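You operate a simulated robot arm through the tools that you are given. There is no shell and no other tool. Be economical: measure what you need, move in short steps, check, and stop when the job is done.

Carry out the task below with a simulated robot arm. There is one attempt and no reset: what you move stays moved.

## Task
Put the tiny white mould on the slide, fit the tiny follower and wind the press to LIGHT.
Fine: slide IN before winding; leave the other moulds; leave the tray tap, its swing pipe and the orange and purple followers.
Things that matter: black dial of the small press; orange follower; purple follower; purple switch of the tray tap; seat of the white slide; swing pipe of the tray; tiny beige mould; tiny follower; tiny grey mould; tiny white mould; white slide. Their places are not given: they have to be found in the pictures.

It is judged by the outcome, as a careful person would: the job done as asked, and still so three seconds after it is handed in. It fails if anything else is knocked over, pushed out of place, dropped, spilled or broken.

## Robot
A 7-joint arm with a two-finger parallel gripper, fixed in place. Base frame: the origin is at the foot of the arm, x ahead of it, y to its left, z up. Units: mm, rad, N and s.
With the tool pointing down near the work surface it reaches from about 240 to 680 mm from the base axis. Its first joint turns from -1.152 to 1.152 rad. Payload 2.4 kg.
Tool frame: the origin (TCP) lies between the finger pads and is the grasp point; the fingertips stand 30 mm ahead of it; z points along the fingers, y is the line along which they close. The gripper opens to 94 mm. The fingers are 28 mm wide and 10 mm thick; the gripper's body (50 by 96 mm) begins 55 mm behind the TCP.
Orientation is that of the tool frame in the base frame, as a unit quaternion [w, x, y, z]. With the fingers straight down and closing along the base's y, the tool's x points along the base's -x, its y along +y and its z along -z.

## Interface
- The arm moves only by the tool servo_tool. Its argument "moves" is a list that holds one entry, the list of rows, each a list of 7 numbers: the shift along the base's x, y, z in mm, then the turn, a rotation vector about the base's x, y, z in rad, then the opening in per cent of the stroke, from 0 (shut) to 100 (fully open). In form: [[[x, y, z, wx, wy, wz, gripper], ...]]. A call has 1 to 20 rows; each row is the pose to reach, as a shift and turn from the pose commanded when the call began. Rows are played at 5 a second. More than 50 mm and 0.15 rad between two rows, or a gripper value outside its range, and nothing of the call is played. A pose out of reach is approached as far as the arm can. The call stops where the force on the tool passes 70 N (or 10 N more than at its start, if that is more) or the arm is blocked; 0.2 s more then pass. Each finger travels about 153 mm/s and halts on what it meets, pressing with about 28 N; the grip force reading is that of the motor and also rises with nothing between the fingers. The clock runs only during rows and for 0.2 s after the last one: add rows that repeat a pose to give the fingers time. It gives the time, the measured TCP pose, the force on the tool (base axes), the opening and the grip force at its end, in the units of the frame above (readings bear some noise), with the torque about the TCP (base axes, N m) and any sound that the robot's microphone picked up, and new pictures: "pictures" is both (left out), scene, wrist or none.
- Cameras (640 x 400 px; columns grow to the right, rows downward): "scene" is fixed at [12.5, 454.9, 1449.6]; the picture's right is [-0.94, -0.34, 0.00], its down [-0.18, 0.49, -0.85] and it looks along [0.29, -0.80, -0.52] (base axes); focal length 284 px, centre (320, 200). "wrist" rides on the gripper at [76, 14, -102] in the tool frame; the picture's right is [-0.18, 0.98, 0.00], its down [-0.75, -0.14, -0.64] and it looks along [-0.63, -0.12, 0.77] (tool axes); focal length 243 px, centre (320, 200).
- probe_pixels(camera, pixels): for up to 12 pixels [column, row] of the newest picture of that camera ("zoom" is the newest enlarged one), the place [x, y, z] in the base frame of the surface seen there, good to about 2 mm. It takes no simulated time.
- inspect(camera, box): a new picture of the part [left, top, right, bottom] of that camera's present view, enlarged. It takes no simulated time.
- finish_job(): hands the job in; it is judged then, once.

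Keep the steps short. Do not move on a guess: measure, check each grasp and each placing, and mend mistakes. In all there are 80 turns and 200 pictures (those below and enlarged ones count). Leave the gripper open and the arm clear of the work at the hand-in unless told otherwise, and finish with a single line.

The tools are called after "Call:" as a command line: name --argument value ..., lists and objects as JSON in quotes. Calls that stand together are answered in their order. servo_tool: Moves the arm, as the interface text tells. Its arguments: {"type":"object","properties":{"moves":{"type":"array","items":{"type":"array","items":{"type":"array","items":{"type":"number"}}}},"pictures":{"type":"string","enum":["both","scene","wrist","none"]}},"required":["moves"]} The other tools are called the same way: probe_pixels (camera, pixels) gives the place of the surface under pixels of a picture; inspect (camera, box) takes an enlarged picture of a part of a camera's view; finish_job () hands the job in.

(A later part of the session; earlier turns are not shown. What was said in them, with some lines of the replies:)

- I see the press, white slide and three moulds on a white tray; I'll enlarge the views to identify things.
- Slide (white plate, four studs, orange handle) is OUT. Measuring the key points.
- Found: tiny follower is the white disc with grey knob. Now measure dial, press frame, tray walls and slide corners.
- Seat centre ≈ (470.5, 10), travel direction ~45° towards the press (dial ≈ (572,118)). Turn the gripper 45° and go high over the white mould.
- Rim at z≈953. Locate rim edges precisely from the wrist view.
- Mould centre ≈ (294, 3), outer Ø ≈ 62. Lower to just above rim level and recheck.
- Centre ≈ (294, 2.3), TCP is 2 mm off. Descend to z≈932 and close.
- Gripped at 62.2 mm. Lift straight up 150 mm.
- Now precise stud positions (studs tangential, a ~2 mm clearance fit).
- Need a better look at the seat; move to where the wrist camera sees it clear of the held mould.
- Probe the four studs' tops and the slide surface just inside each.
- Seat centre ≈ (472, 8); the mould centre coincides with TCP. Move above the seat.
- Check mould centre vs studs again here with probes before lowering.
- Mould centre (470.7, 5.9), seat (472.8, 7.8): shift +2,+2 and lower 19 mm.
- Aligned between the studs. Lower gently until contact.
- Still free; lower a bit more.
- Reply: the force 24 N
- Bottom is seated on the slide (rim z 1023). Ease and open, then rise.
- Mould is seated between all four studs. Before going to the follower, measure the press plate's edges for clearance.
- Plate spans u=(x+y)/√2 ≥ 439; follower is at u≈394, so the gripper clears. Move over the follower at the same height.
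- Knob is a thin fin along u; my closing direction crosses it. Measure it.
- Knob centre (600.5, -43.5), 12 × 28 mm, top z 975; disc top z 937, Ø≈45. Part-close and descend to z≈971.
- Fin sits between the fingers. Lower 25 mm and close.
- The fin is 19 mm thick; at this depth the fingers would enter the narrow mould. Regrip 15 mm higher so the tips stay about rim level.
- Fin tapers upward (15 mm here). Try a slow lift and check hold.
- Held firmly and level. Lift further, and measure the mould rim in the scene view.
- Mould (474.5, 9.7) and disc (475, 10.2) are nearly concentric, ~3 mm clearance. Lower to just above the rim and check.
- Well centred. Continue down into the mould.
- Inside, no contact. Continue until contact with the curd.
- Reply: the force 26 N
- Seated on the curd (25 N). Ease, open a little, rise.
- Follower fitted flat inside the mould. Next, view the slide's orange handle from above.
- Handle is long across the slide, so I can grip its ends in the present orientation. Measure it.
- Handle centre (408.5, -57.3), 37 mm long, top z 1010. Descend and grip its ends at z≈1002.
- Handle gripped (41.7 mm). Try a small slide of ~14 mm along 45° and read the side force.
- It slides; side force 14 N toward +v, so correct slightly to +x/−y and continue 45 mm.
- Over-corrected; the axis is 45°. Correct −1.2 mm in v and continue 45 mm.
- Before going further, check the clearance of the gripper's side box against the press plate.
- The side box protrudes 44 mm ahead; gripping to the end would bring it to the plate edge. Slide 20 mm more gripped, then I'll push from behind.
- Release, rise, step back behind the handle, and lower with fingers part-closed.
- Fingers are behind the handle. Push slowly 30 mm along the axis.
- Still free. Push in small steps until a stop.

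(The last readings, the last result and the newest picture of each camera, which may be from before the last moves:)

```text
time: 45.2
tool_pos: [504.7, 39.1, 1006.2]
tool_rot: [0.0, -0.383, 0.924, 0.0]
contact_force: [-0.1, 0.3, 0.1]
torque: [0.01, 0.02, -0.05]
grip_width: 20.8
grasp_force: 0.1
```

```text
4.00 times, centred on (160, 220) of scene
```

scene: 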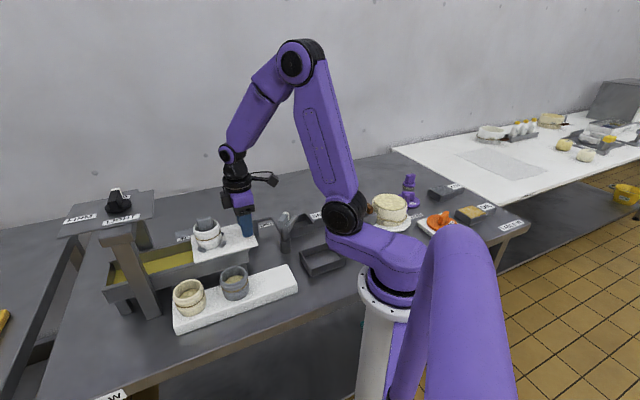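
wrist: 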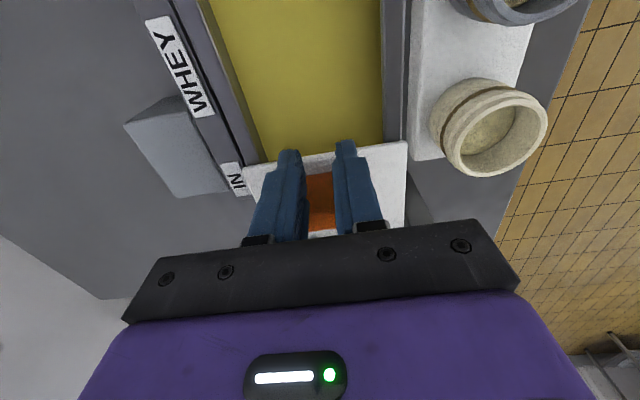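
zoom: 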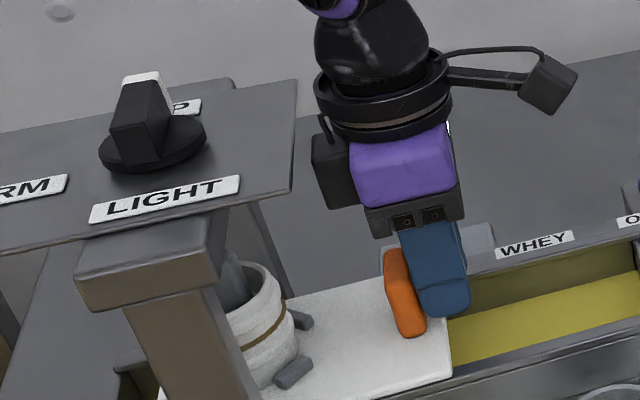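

Let me measure dial centre, mould and slide edge to judge the IN position.

Call:
inspect --camera "scene" --box '[80, 180, 160, 230]'

Call:
probe_pixels --camera "zoom" --pixels '[[202, 230], [405, 195], [290, 262], [360, 245], [240, 258], [395, 175], [270, 180], [270, 110], [260, 90], [330, 110], [230, 200], [290, 215]]'

Call:
probe_pixels --camera "wrist" --pixels '[[250, 166], [405, 144], [237, 165], [240, 190], [318, 185], [330, 160]]'

Call:
probe_pixels --camera "scene" --pixels '[[145, 240], [150, 245], [152, 255], [156, 253], [153, 263], [138, 238], [179, 235], [185, 252], [192, 263]]'

```text
8.00 times, centred on (120, 205) of scene
```

zoom: 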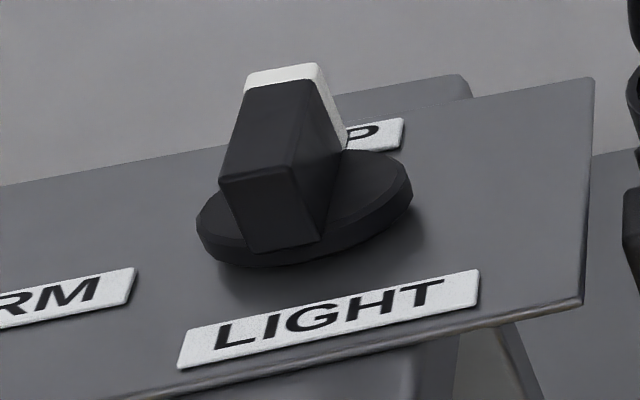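

```text
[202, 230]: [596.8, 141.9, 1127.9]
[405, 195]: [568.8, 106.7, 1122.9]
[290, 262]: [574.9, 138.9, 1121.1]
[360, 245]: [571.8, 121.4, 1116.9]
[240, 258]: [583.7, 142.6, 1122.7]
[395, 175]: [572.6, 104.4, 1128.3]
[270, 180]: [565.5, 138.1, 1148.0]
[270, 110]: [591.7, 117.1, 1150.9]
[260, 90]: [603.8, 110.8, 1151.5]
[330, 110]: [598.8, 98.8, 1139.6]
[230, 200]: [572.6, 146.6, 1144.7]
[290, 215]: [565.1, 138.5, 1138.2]
```

```text
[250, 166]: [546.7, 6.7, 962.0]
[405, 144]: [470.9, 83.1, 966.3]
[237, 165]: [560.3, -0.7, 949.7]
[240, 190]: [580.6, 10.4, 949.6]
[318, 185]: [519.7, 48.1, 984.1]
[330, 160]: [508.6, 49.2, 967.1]
```

```text
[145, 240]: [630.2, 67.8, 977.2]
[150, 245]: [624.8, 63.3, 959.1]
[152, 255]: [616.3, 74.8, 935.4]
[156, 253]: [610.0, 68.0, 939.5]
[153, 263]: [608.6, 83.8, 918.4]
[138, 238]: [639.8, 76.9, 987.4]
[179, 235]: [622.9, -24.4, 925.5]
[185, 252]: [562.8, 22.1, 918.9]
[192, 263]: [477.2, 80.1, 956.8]
```

Back edge travelled 159 mm (u 391.5), seat u≈501 versus dial u≈500: essentially IN. Nudge gently to see whether it's against a stop.

Call:
servo_tool --moves '[[[0.7, 0.7, 0, 0, 0, 0, 22], [1.4, 1.4, 0, 0, 0, 0, 22], [2.1, 2.1, 0, 0, 0, 0, 22], [2.1, 2.1, 0, 0, 0, 0, 22]]]' --pictures "wrist"

Call:
inspect --camera "wrist" --box '[200, 100, 440, 250]'

Call:
probe_pixels --camera "wrist" --pixels '[[250, 166], [405, 144], [318, 185], [330, 160]]'

Call:
probe_pixels --camera "scene" --pixels '[[129, 196], [127, 197.5], [121, 220], [105, 224], [137, 216], [92, 216], [80, 218]]'

```text
time: 46.2
tool_pos: [505.8, 38.8, 1006.9]
tool_rot: [-0.002, -0.381, 0.924, 0.0]
contact_force: [-14.1, -12.5, 4.8]
torque: [0.09, -0.01, 0.24]
grip_width: 21.3
grasp_force: 1.0
```

wrist: 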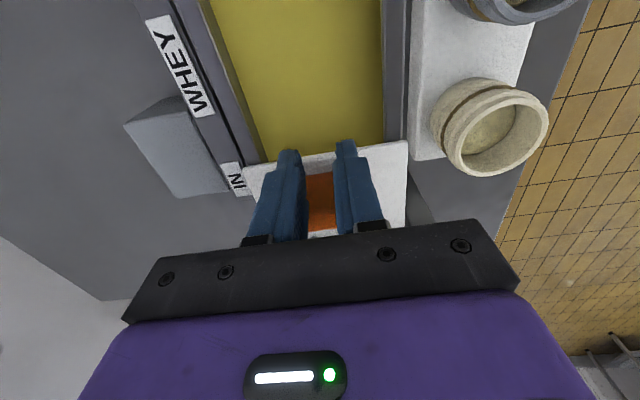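

```text
2.67 times, centred on (320, 175) of wrist
```

zoom: 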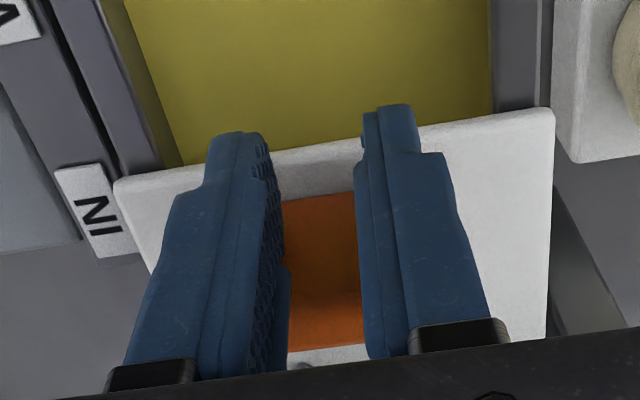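

```text
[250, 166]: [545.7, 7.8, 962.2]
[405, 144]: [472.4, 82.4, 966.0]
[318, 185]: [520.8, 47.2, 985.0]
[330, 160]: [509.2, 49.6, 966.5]
```

```text
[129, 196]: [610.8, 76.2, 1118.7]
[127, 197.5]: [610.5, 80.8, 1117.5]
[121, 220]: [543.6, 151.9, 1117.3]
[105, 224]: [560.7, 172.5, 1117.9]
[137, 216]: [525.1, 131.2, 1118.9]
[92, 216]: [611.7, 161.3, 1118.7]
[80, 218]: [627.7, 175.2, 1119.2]
```

The slide is against its stop: IN. Labels: UP at +v (white tip there now), LIGHT on the opposite side, FIRM at +u. Retreat, rise, turn the gripper +90° and go over the dial.

Call:
servo_tool --moves '[[[-8, -8, 0, 0, 0, 0, 22], [-18, -18, 10, 0, 0, 0, 22], [-22, -22, 50, 0, 0, 0, 30], [-22, -22, 95, 0, 0, 0.1, 40], [-22, -22, 140, 0, 0, 0.24, 50], [-22, -22, 185, 0, 0, 0.38, 50], [-22, -22, 225, 0, 0, 0.52, 50], [-10, -10, 240, 0, 0, 0.66, 50], [5, 5, 240, 0, 0, 0.8, 50], [20, 20, 240, 0, 0, 0.94, 50], [35, 37, 240, 0, 0, 1.08, 50], [50, 52, 240, 0, 0, 1.22, 50], [65, 67, 240, 0, 0, 1.36, 50], [76, 78, 240, 0, 0, 1.5, 50], [80, 82, 240, 0, 0, 1.571, 50], [80, 82, 240, 0, 0, 1.571, 50]]]' --pictures "both"

Call:
inspect --camera "wrist" --box '[160, 0, 480, 200]'

```text
time: 49.6
tool_pos: [577.5, 122.6, 1246.7]
tool_rot: [0.001, 0.924, -0.382, -0.001]
contact_force: [0.8, -0.2, -0.7]
torque: [0.01, 0.02, 0.0]
grip_width: 47.1
grasp_force: 0.1
out of reach, approached as far as the arm can: row 14, 15, 16
```

scene: 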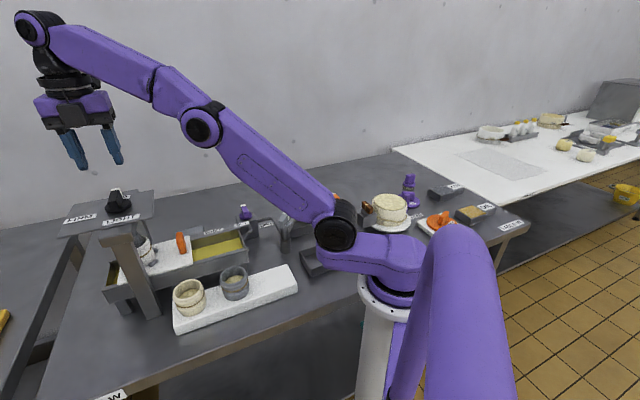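
wrist: 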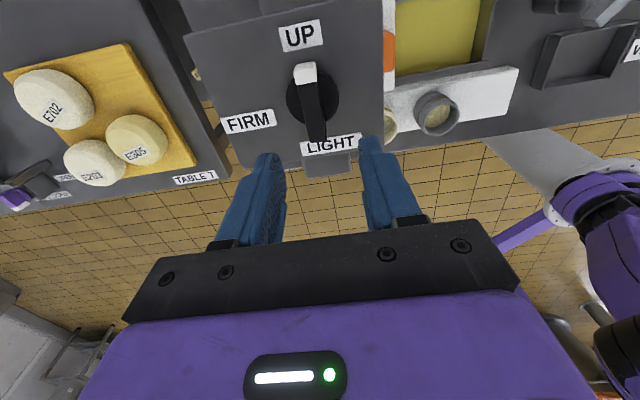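

```text
2.00 times, centred on (320, 100) of wrist
```

zoom: 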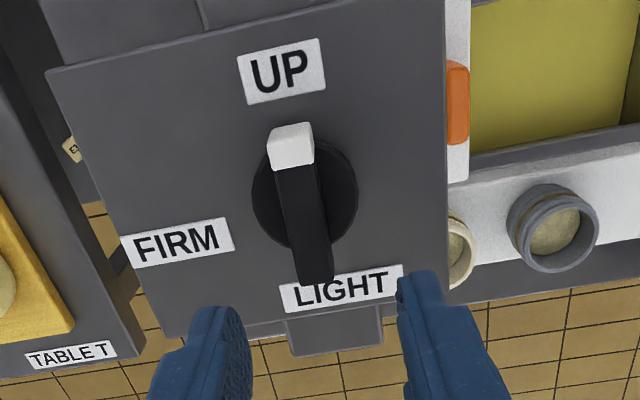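

Clear view. Measure dial, pointer and label positions.

Call:
probe_pixels --camera "zoom" --pixels '[[281, 72], [177, 242], [341, 288], [252, 195], [358, 190], [305, 250], [275, 150], [312, 145], [290, 130], [290, 165], [318, 270], [305, 200]]'

Call:
inspect --camera "wrist" --box '[272, 50, 352, 150]'

```text
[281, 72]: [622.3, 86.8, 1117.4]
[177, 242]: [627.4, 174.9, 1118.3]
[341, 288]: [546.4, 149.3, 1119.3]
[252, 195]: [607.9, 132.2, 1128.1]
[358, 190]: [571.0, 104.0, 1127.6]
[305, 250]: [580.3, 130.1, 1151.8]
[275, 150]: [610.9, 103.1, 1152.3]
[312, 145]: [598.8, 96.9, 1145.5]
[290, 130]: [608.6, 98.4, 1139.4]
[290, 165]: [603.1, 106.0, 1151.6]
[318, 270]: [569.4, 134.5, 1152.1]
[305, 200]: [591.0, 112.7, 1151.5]
```

```text
4.00 times, centred on (312, 100) of wrist
```

zoom: 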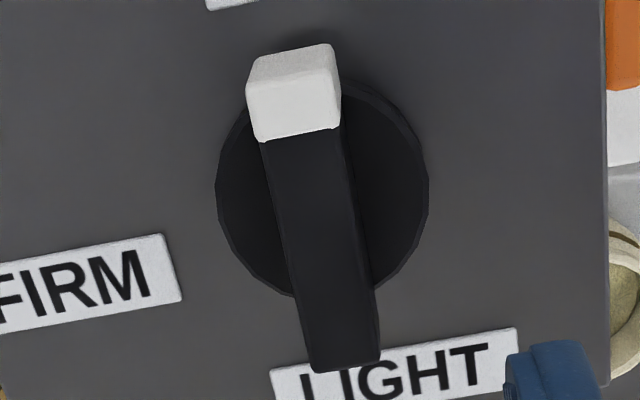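

Dial centre ≈ (589, 118.5), fin top z 1152, disc z 1128. Pointer at UP; LIGHT lies ~172° clockwise. The arm was just short of reach at this height; go lower and check position.

Call:
servo_tool --moves '[[[0, 0, -20, 0, 0, 0, 55], [0, -2, -40, 0, 0, 0, 55], [0, -4, -45, 0, 0, 0, 55], [0, -4, -45, 0, 0, 0, 55]]]' --pictures "wrist"

Call:
inspect --camera "wrist" --box '[220, 50, 420, 200]'

```text
time: 50.6
tool_pos: [578.1, 116.6, 1201.8]
tool_rot: [0.0, 0.924, -0.383, 0.0]
contact_force: [-0.4, 0.3, 0.3]
torque: [-0.02, 0.01, 0.01]
grip_width: 52.0
grasp_force: 0.1
```

wrist: 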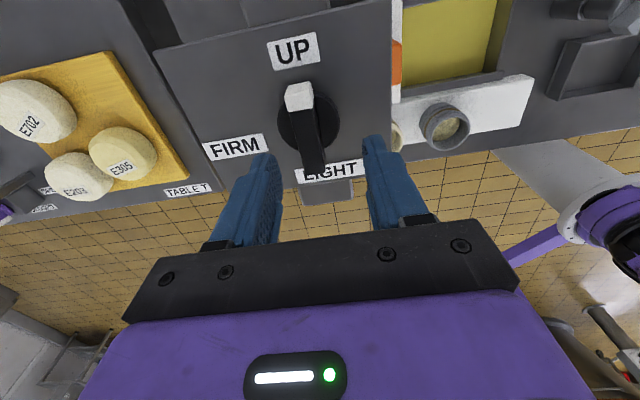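

```text
2.67 times, centred on (320, 125) of wrist
```

zoom: 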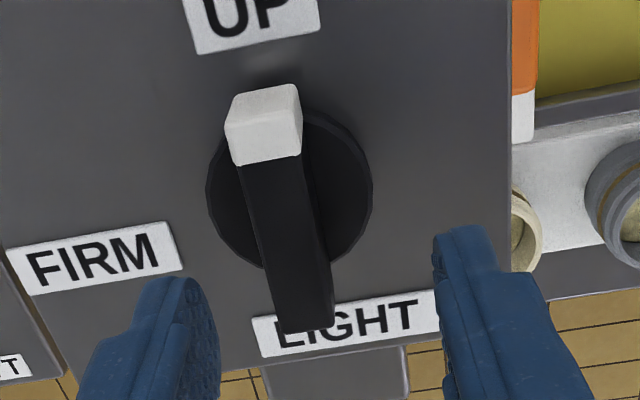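

Call:
probe_pixels --camera "zoom" --pixels '[[210, 185], [371, 175], [245, 160], [290, 155], [285, 325], [328, 318], [270, 240], [245, 112], [298, 100], [285, 280]]'

Call:
servo_tool --moves '[[[6, 1, -8, 0, 0, 0, 55], [11, 2, -12, 0, 0, 0, 55], [11, 2, -15, 0, 0, 0, 55], [11, 2, -15, 0, 0, 0, 55]]]' --pictures "wrist"

Call:
inspect --camera "wrist" --box '[220, 60, 420, 210]'

```text
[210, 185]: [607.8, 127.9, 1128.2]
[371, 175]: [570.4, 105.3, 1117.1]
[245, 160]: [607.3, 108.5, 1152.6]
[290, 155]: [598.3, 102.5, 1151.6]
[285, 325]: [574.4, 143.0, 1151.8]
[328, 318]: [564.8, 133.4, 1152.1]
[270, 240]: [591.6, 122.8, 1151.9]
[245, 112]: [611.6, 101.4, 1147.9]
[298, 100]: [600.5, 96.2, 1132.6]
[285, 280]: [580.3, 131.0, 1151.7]
```

```text
time: 51.6
tool_pos: [589.1, 120.0, 1186.2]
tool_rot: [0.0, 0.924, -0.383, 0.0]
contact_force: [0.3, -0.5, 1.3]
torque: [0.02, 0.03, 0.01]
grip_width: 51.5
grasp_force: 0.2
```

wrist: 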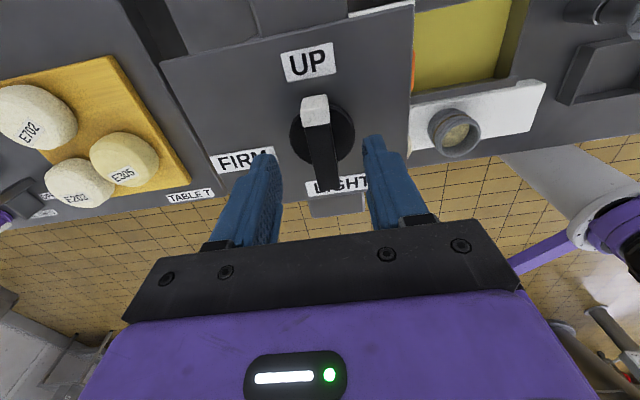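

```text
2.67 times, centred on (320, 135) of wrist
```

zoom: 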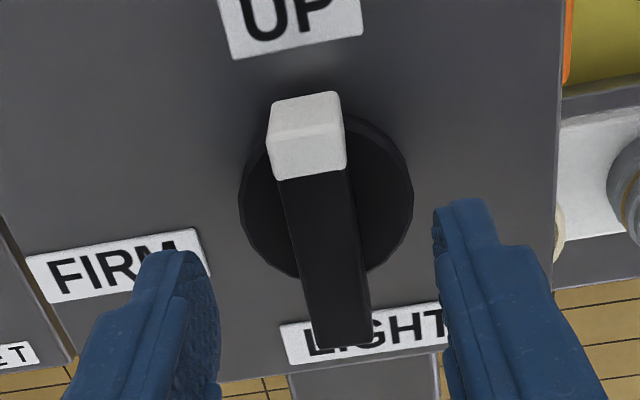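

Fin exactly along v, centre (589.4, 118). Descend to z≈1163 and close.

Call:
servo_tool --moves '[[[0, -1, -10, 0, 0, 0, 55], [0, -1, -18, 0, 0, 0, 55], [0, -1, -22, 0, 0, 0, 55], [0, -1, -22, 0, 0, 0, 30], [0, -1, -22, 0, 0, 0, 8], [0, -1, -22, 0, 0, 0, 2], [0, -1, -22, 0, 0, 0, 2]]]' --pictures "wrist"

Call:
inspect --camera "wrist" --box '[220, 80, 420, 230]'

Call:
inspect --camera "scene" --box '[50, 130, 210, 270]'

```text
time: 53.2
tool_pos: [588.5, 118.4, 1164.6]
tool_rot: [0.0, 0.924, -0.383, -0.001]
contact_force: [-11.9, -5.5, -1.0]
torque: [-0.3, -0.1, 0.01]
grip_width: 16.0
grasp_force: 45.1
```

wrist: 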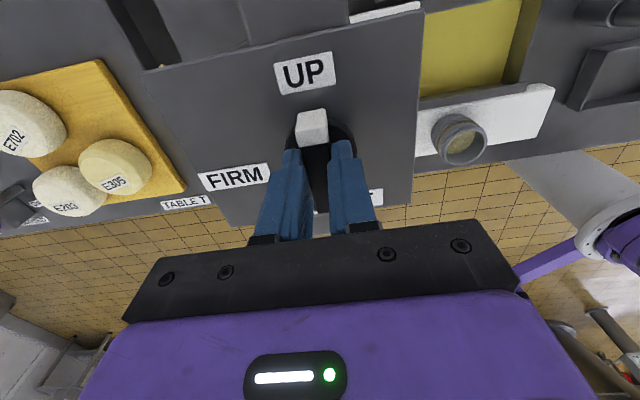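

```text
2.67 times, centred on (320, 155) of wrist
```

zoom: 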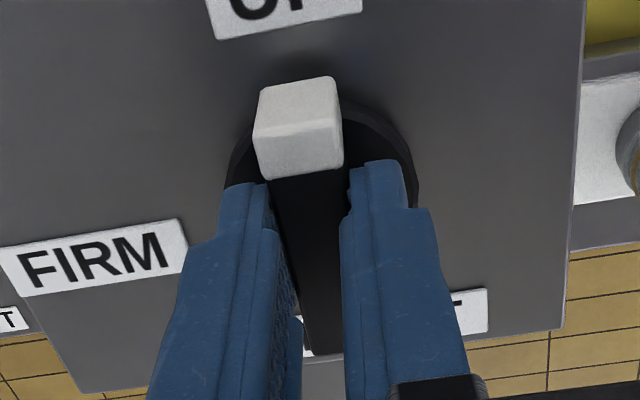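

```text
2.86 times, centred on (130, 200) of scene
```

zoom: 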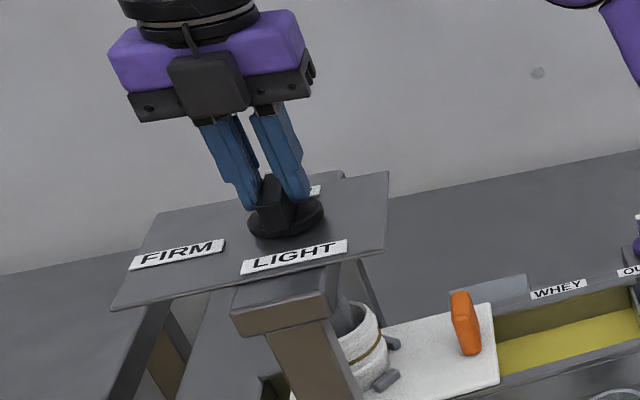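

Gripped. Try a small clockwise turn (−0.3 rad) and read the torque.

Call:
servo_tool --moves '[[[-0.5, -0.3, 0, 0, 0, -0.07, 2], [-0.5, -0.3, 0, 0, 0, -0.15, 2], [-0.5, -0.3, 0, 0, 0, -0.23, 2], [-0.5, -0.3, 0, 0, 0, -0.3, 2], [-0.5, -0.3, 0, 0, 0, -0.3, 2]]]' --pictures "none"

Call:
inspect --camera "wrist" --box '[220, 80, 420, 230]'

```text
time: 54.4
tool_pos: [587.7, 118.9, 1164.1]
tool_rot: [0.0, 0.856, -0.517, 0.0]
contact_force: [-6.8, -5.6, 2.3]
torque: [0.99, 0.73, 0.03]
grip_width: 15.6
grasp_force: 45.0
```

```text
2.67 times, centred on (320, 155) of wrist
```

zoom: 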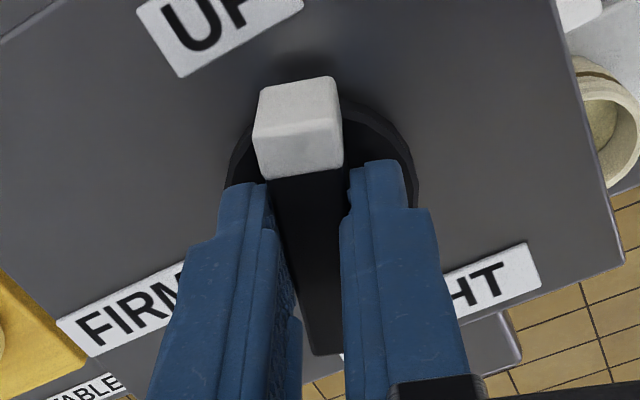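

Turns freely clockwise. Continue another 1.2 rad.

Call:
servo_tool --moves '[[[0, 0, 0, 0, 0, -0.1, 2], [0, 0, 0, 0, 0, -0.2, 2], [0, 0, 0, 0, 0, -0.3, 2], [0, 0, 0, 0, 0, -0.4, 2], [0, 0, 0, 0, 0, -0.5, 2], [0, 0, 0, 0, 0, -0.6, 2], [0, 0, 0, 0, 0, -0.7, 2], [0, 0, 0, 0, 0, -0.8, 2], [0, 0, 0, 0, 0, -0.9, 2], [0, 0, 0, 0, 0, -1.0, 2], [0, 0, 0, 0, 0, -1.1, 2], [0, 0, 0, 0, 0, -1.2, 2], [0, 0, 0, 0, 0, -1.2, 2]]]' --pictures "both"

Call:
inspect --camera "scene" --box '[50, 130, 210, 270]'

```text
time: 57.2
tool_pos: [586.1, 119.3, 1165.2]
tool_rot: [-0.005, -0.415, 0.91, 0.001]
contact_force: [-28.4, -8.4, -5.0]
torque: [0.0, -0.08, 0.01]
grip_width: 16.0
grasp_force: 45.4
```

scene: 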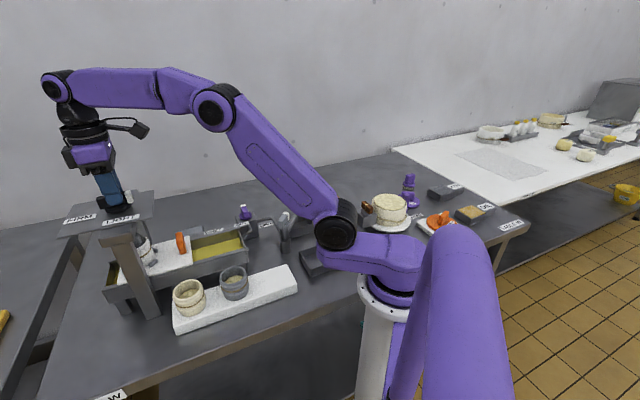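
wrist: 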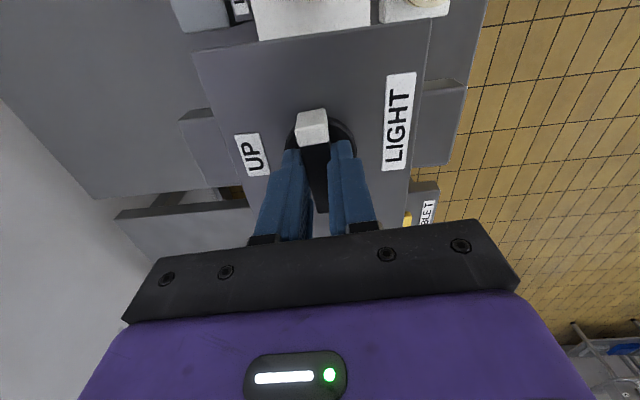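

```text
2.86 times, centred on (130, 200) of scene
```

zoom: 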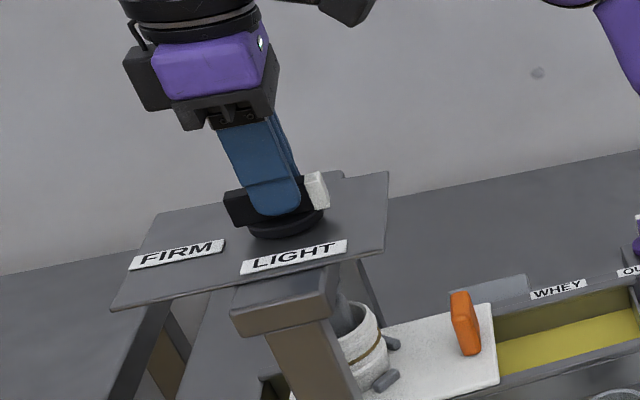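

Halfway. Relieve the side force (shift −1.5, −0.5) and continue 1.4 rad.

Call:
servo_tool --moves '[[[-1, -0.3, 0, 0, 0, 0, 2], [-1.6, -0.5, 0, 0, 0, -0.1, 2], [-1.6, -0.5, 0, 0, 0, -0.2, 2], [-1.6, -0.5, 0, 0, 0, -0.3, 2], [-1.6, -0.5, 0, 0, 0, -0.4, 2], [-1.6, -0.5, 0, 0, 0, -0.5, 2], [-1.6, -0.5, 0, 0, 0, -0.6, 2], [-1.6, -0.5, 0, 0, 0, -0.7, 2], [-1.6, -0.5, 0, 0, 0, -0.8, 2], [-1.6, -0.5, 0, 0, 0, -0.9, 2], [-1.6, -0.5, 0, 0, 0, -1.0, 2], [-1.6, -0.5, 0, 0, 0, -1.1, 2], [-1.6, -0.5, 0, 0, 0, -1.2, 2], [-1.6, -0.5, 0, 0, 0, -1.3, 2], [-1.6, -0.5, 0, 0, 0, -1.4, 2], [-1.6, -0.5, 0, 0, 0, -1.4, 2]]]' --pictures "both"

Call:
inspect --camera "scene" --box '[50, 130, 210, 270]'

Call:
inspect --camera "wrist" --box '[180, 40, 460, 240]'

```text
time: 60.6
tool_pos: [585.8, 121.1, 1165.6]
tool_rot: [-0.002, 0.268, 0.963, 0.001]
contact_force: [-19.4, 15.8, -6.4]
torque: [0.25, 0.5, -0.1]
grip_width: 15.8
grasp_force: 45.0
```

scene: 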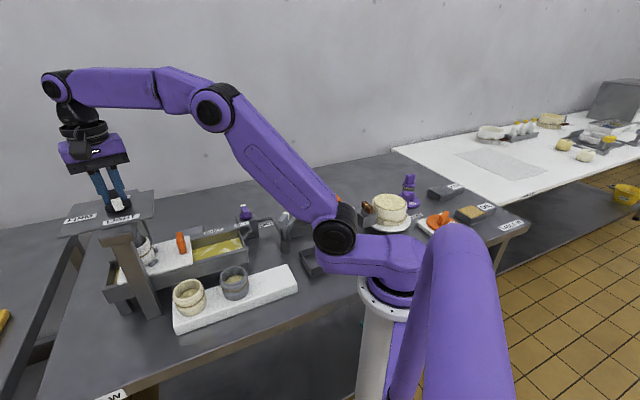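
wrist: 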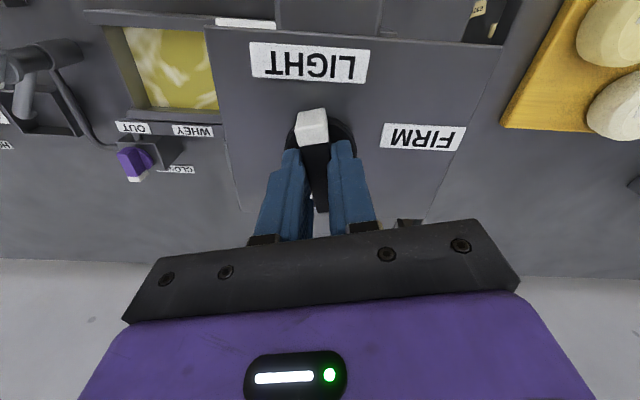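

```text
2.86 times, centred on (130, 200) of scene
```

zoom: 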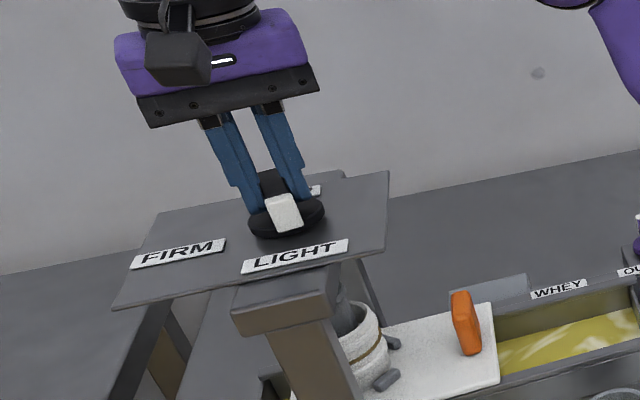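

```text
2.00 times, centred on (320, 140) of wrist
```

zoom: 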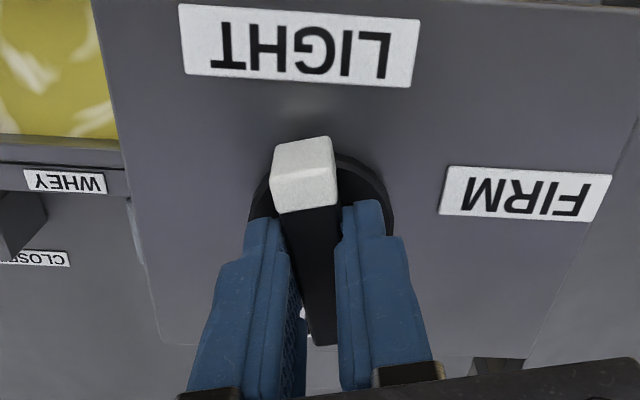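

Whey is flowing, and the white tip is nearly at LIGHT (turned 166°, label at ~171–172°). Turn 0.1 rad more and relieve the side force.

Call:
servo_tool --moves '[[[-0.6, 0.6, 0, 0, 0, -0.04, 2], [-1.1, 1, 0, 0, 0, -0.1, 2], [-1.1, 1, 0, 0, 0, -0.1, 2]]]' --pictures "wrist"

Call:
inspect --camera "wrist" --box '[180, 40, 460, 240]'

```text
time: 61.4
tool_pos: [585.1, 121.0, 1164.9]
tool_rot: [0.0, 0.316, 0.949, 0.001]
contact_force: [-9.1, 15.5, -3.3]
torque: [0.76, 1.26, 0.14]
grip_width: 15.9
grasp_force: 44.6
```

wrist: 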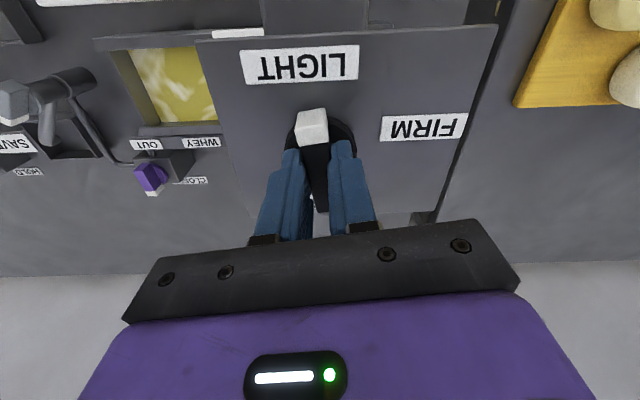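

```text
2.00 times, centred on (320, 140) of wrist
```

zoom: 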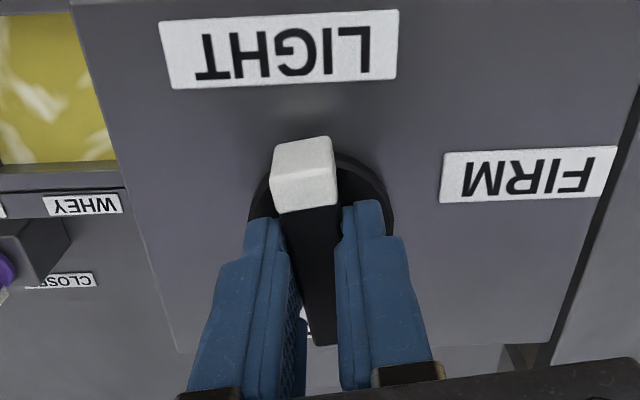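

Fin points at the middle of LIGHT. Open gently and rise straight up.

Call:
servo_tool --moves '[[[0, 0, 0, 0, 0, 0, 30], [0, 0, 0, 0, 0, 0, 50], [0, 0, 0, 0, 0, 0, 50], [0, 0, 20, 0, 0, 0, 50], [-5, -2, 45, 0, 0, 0, 60], [-20, -6, 70, 0, 0, 0, 80], [-30, -10, 70, 0, 0, 0, 80]]]' --pictures "both"

Call:
inspect --camera "wrist" --box '[180, 0, 460, 200]'

Call:
inspect --camera "scene" --box '[50, 170, 306, 330]'

```text
time: 63.0
tool_pos: [555.0, 108.5, 1233.8]
tool_rot: [0.0, 0.316, 0.949, 0.0]
contact_force: [-0.7, -0.7, 0.6]
torque: [0.02, -0.04, -0.02]
grip_width: 75.1
grasp_force: 0.1
```

scene: 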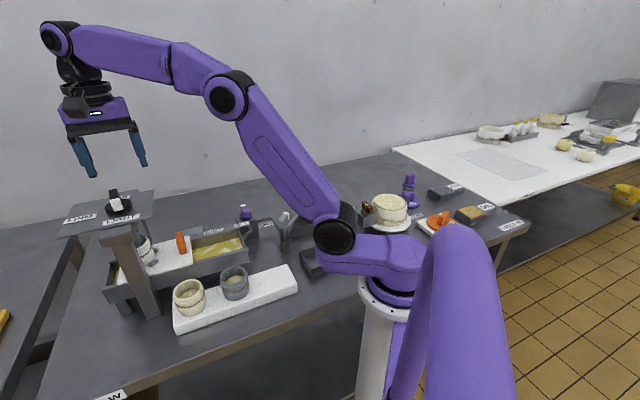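
wrist: 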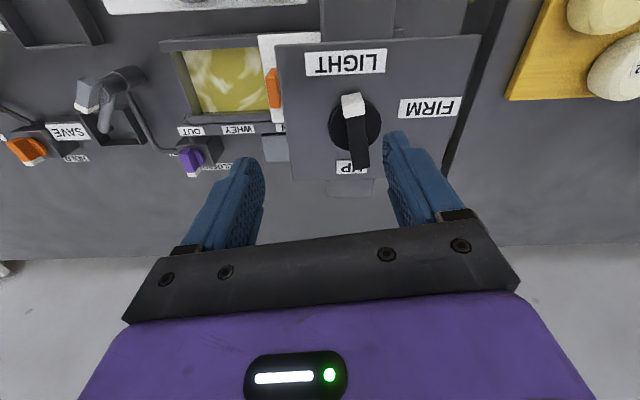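

```text
2.00 times, centred on (320, 100) of wrist
```

zoom: 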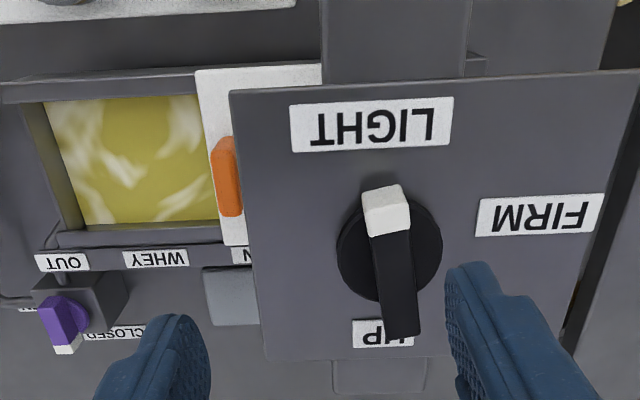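

```text
2.50 times, centred on (178, 250) of scene
```

zoom: 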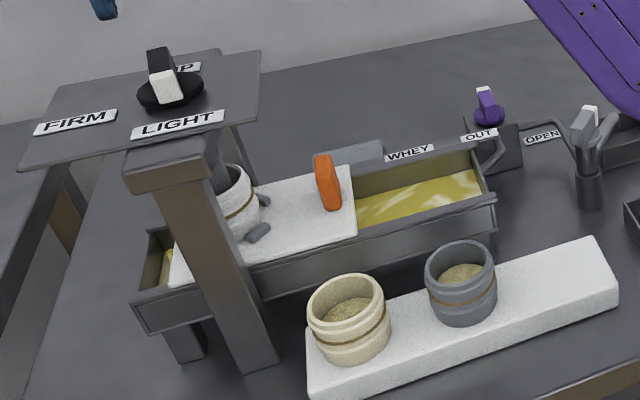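

The white tip points at LIGHT and whey runs in the tray. Verify the angle numerically.

Call:
inspect --camera "wrist" --box '[300, 40, 412, 180]'

Call:
probe_pixels --camera "wrist" --pixels '[[347, 116], [363, 115], [355, 168], [367, 167], [345, 64], [429, 108], [329, 125], [380, 118], [355, 115], [361, 165]]'

```text
2.86 times, centred on (356, 110) of wrist
```

zoom: 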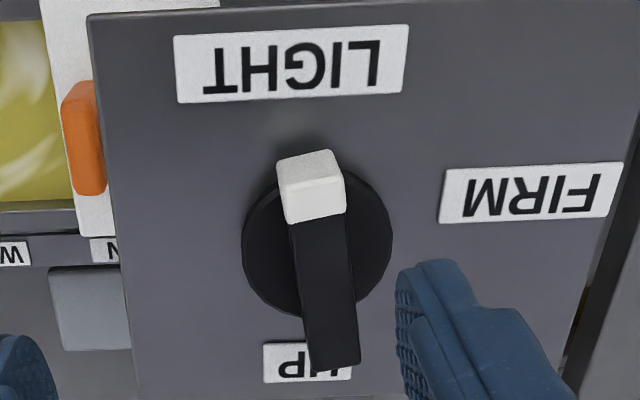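

```text
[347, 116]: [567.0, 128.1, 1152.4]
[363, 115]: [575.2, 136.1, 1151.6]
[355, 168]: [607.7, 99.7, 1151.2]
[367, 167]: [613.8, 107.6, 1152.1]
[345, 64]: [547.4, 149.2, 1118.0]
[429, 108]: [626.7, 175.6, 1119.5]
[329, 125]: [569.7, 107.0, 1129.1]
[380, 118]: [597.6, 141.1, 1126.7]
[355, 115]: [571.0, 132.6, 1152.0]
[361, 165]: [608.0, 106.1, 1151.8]
```

Pointer 144°, LIGHT label 144°: spot on. Withdraw the arm clear and open fully.

Call:
servo_tool --moves '[[[-30, -10, 15, 0, 0, 0, 100], [-65, -20, 30, 0, 0, 0, 100], [-100, -30, 45, 0, 0, 0, 100], [-135, -40, 60, 0, 0, 0, 100], [-170, -40, 75, 0, 0, 0, 100], [-170, -40, 75, 0, 0, 0, 100]]]' --pictures "both"

Call:
inspect --camera "scene" --box '[50, 170, 306, 330]'

```text
time: 64.4
tool_pos: [384.9, 69.0, 1310.0]
tool_rot: [0.0, 0.316, 0.949, 0.0]
contact_force: [-0.4, 0.2, -0.3]
torque: [-0.01, -0.02, -0.01]
grip_width: 94.0
grasp_force: 0.1
```

scene: 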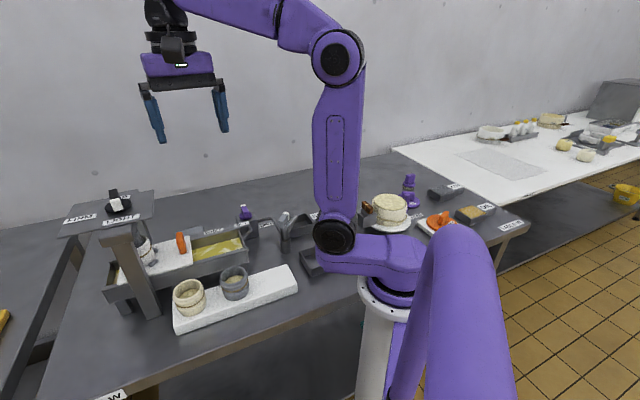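
wrist: 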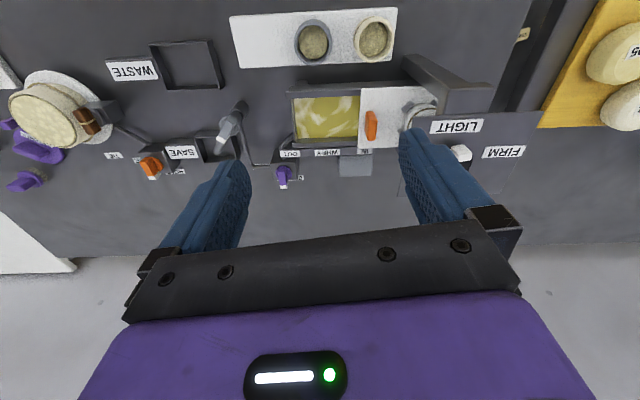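

```text
2.50 times, centred on (178, 250) of scene
```

zoom: 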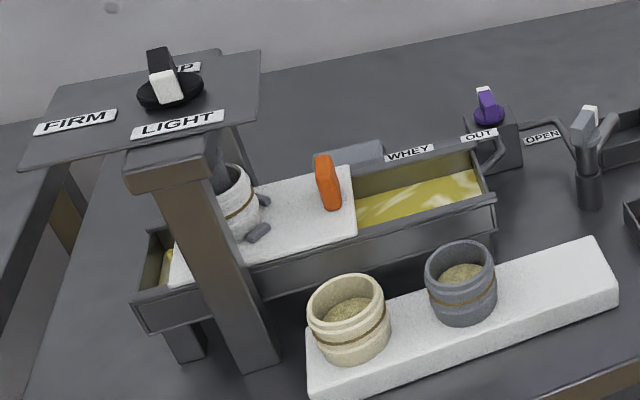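

Everything is in place: the slide is IN, the mould and follower are under the press, the dial is at LIGHT, and the other things are untouched. Handing in.

Call:
finish_job

```text
The job is handed in.
```

The tiny white mould is on the slide with its follower fitted, the slide is IN against its stop, and the press is wound to LIGHT; nothing else was moved.
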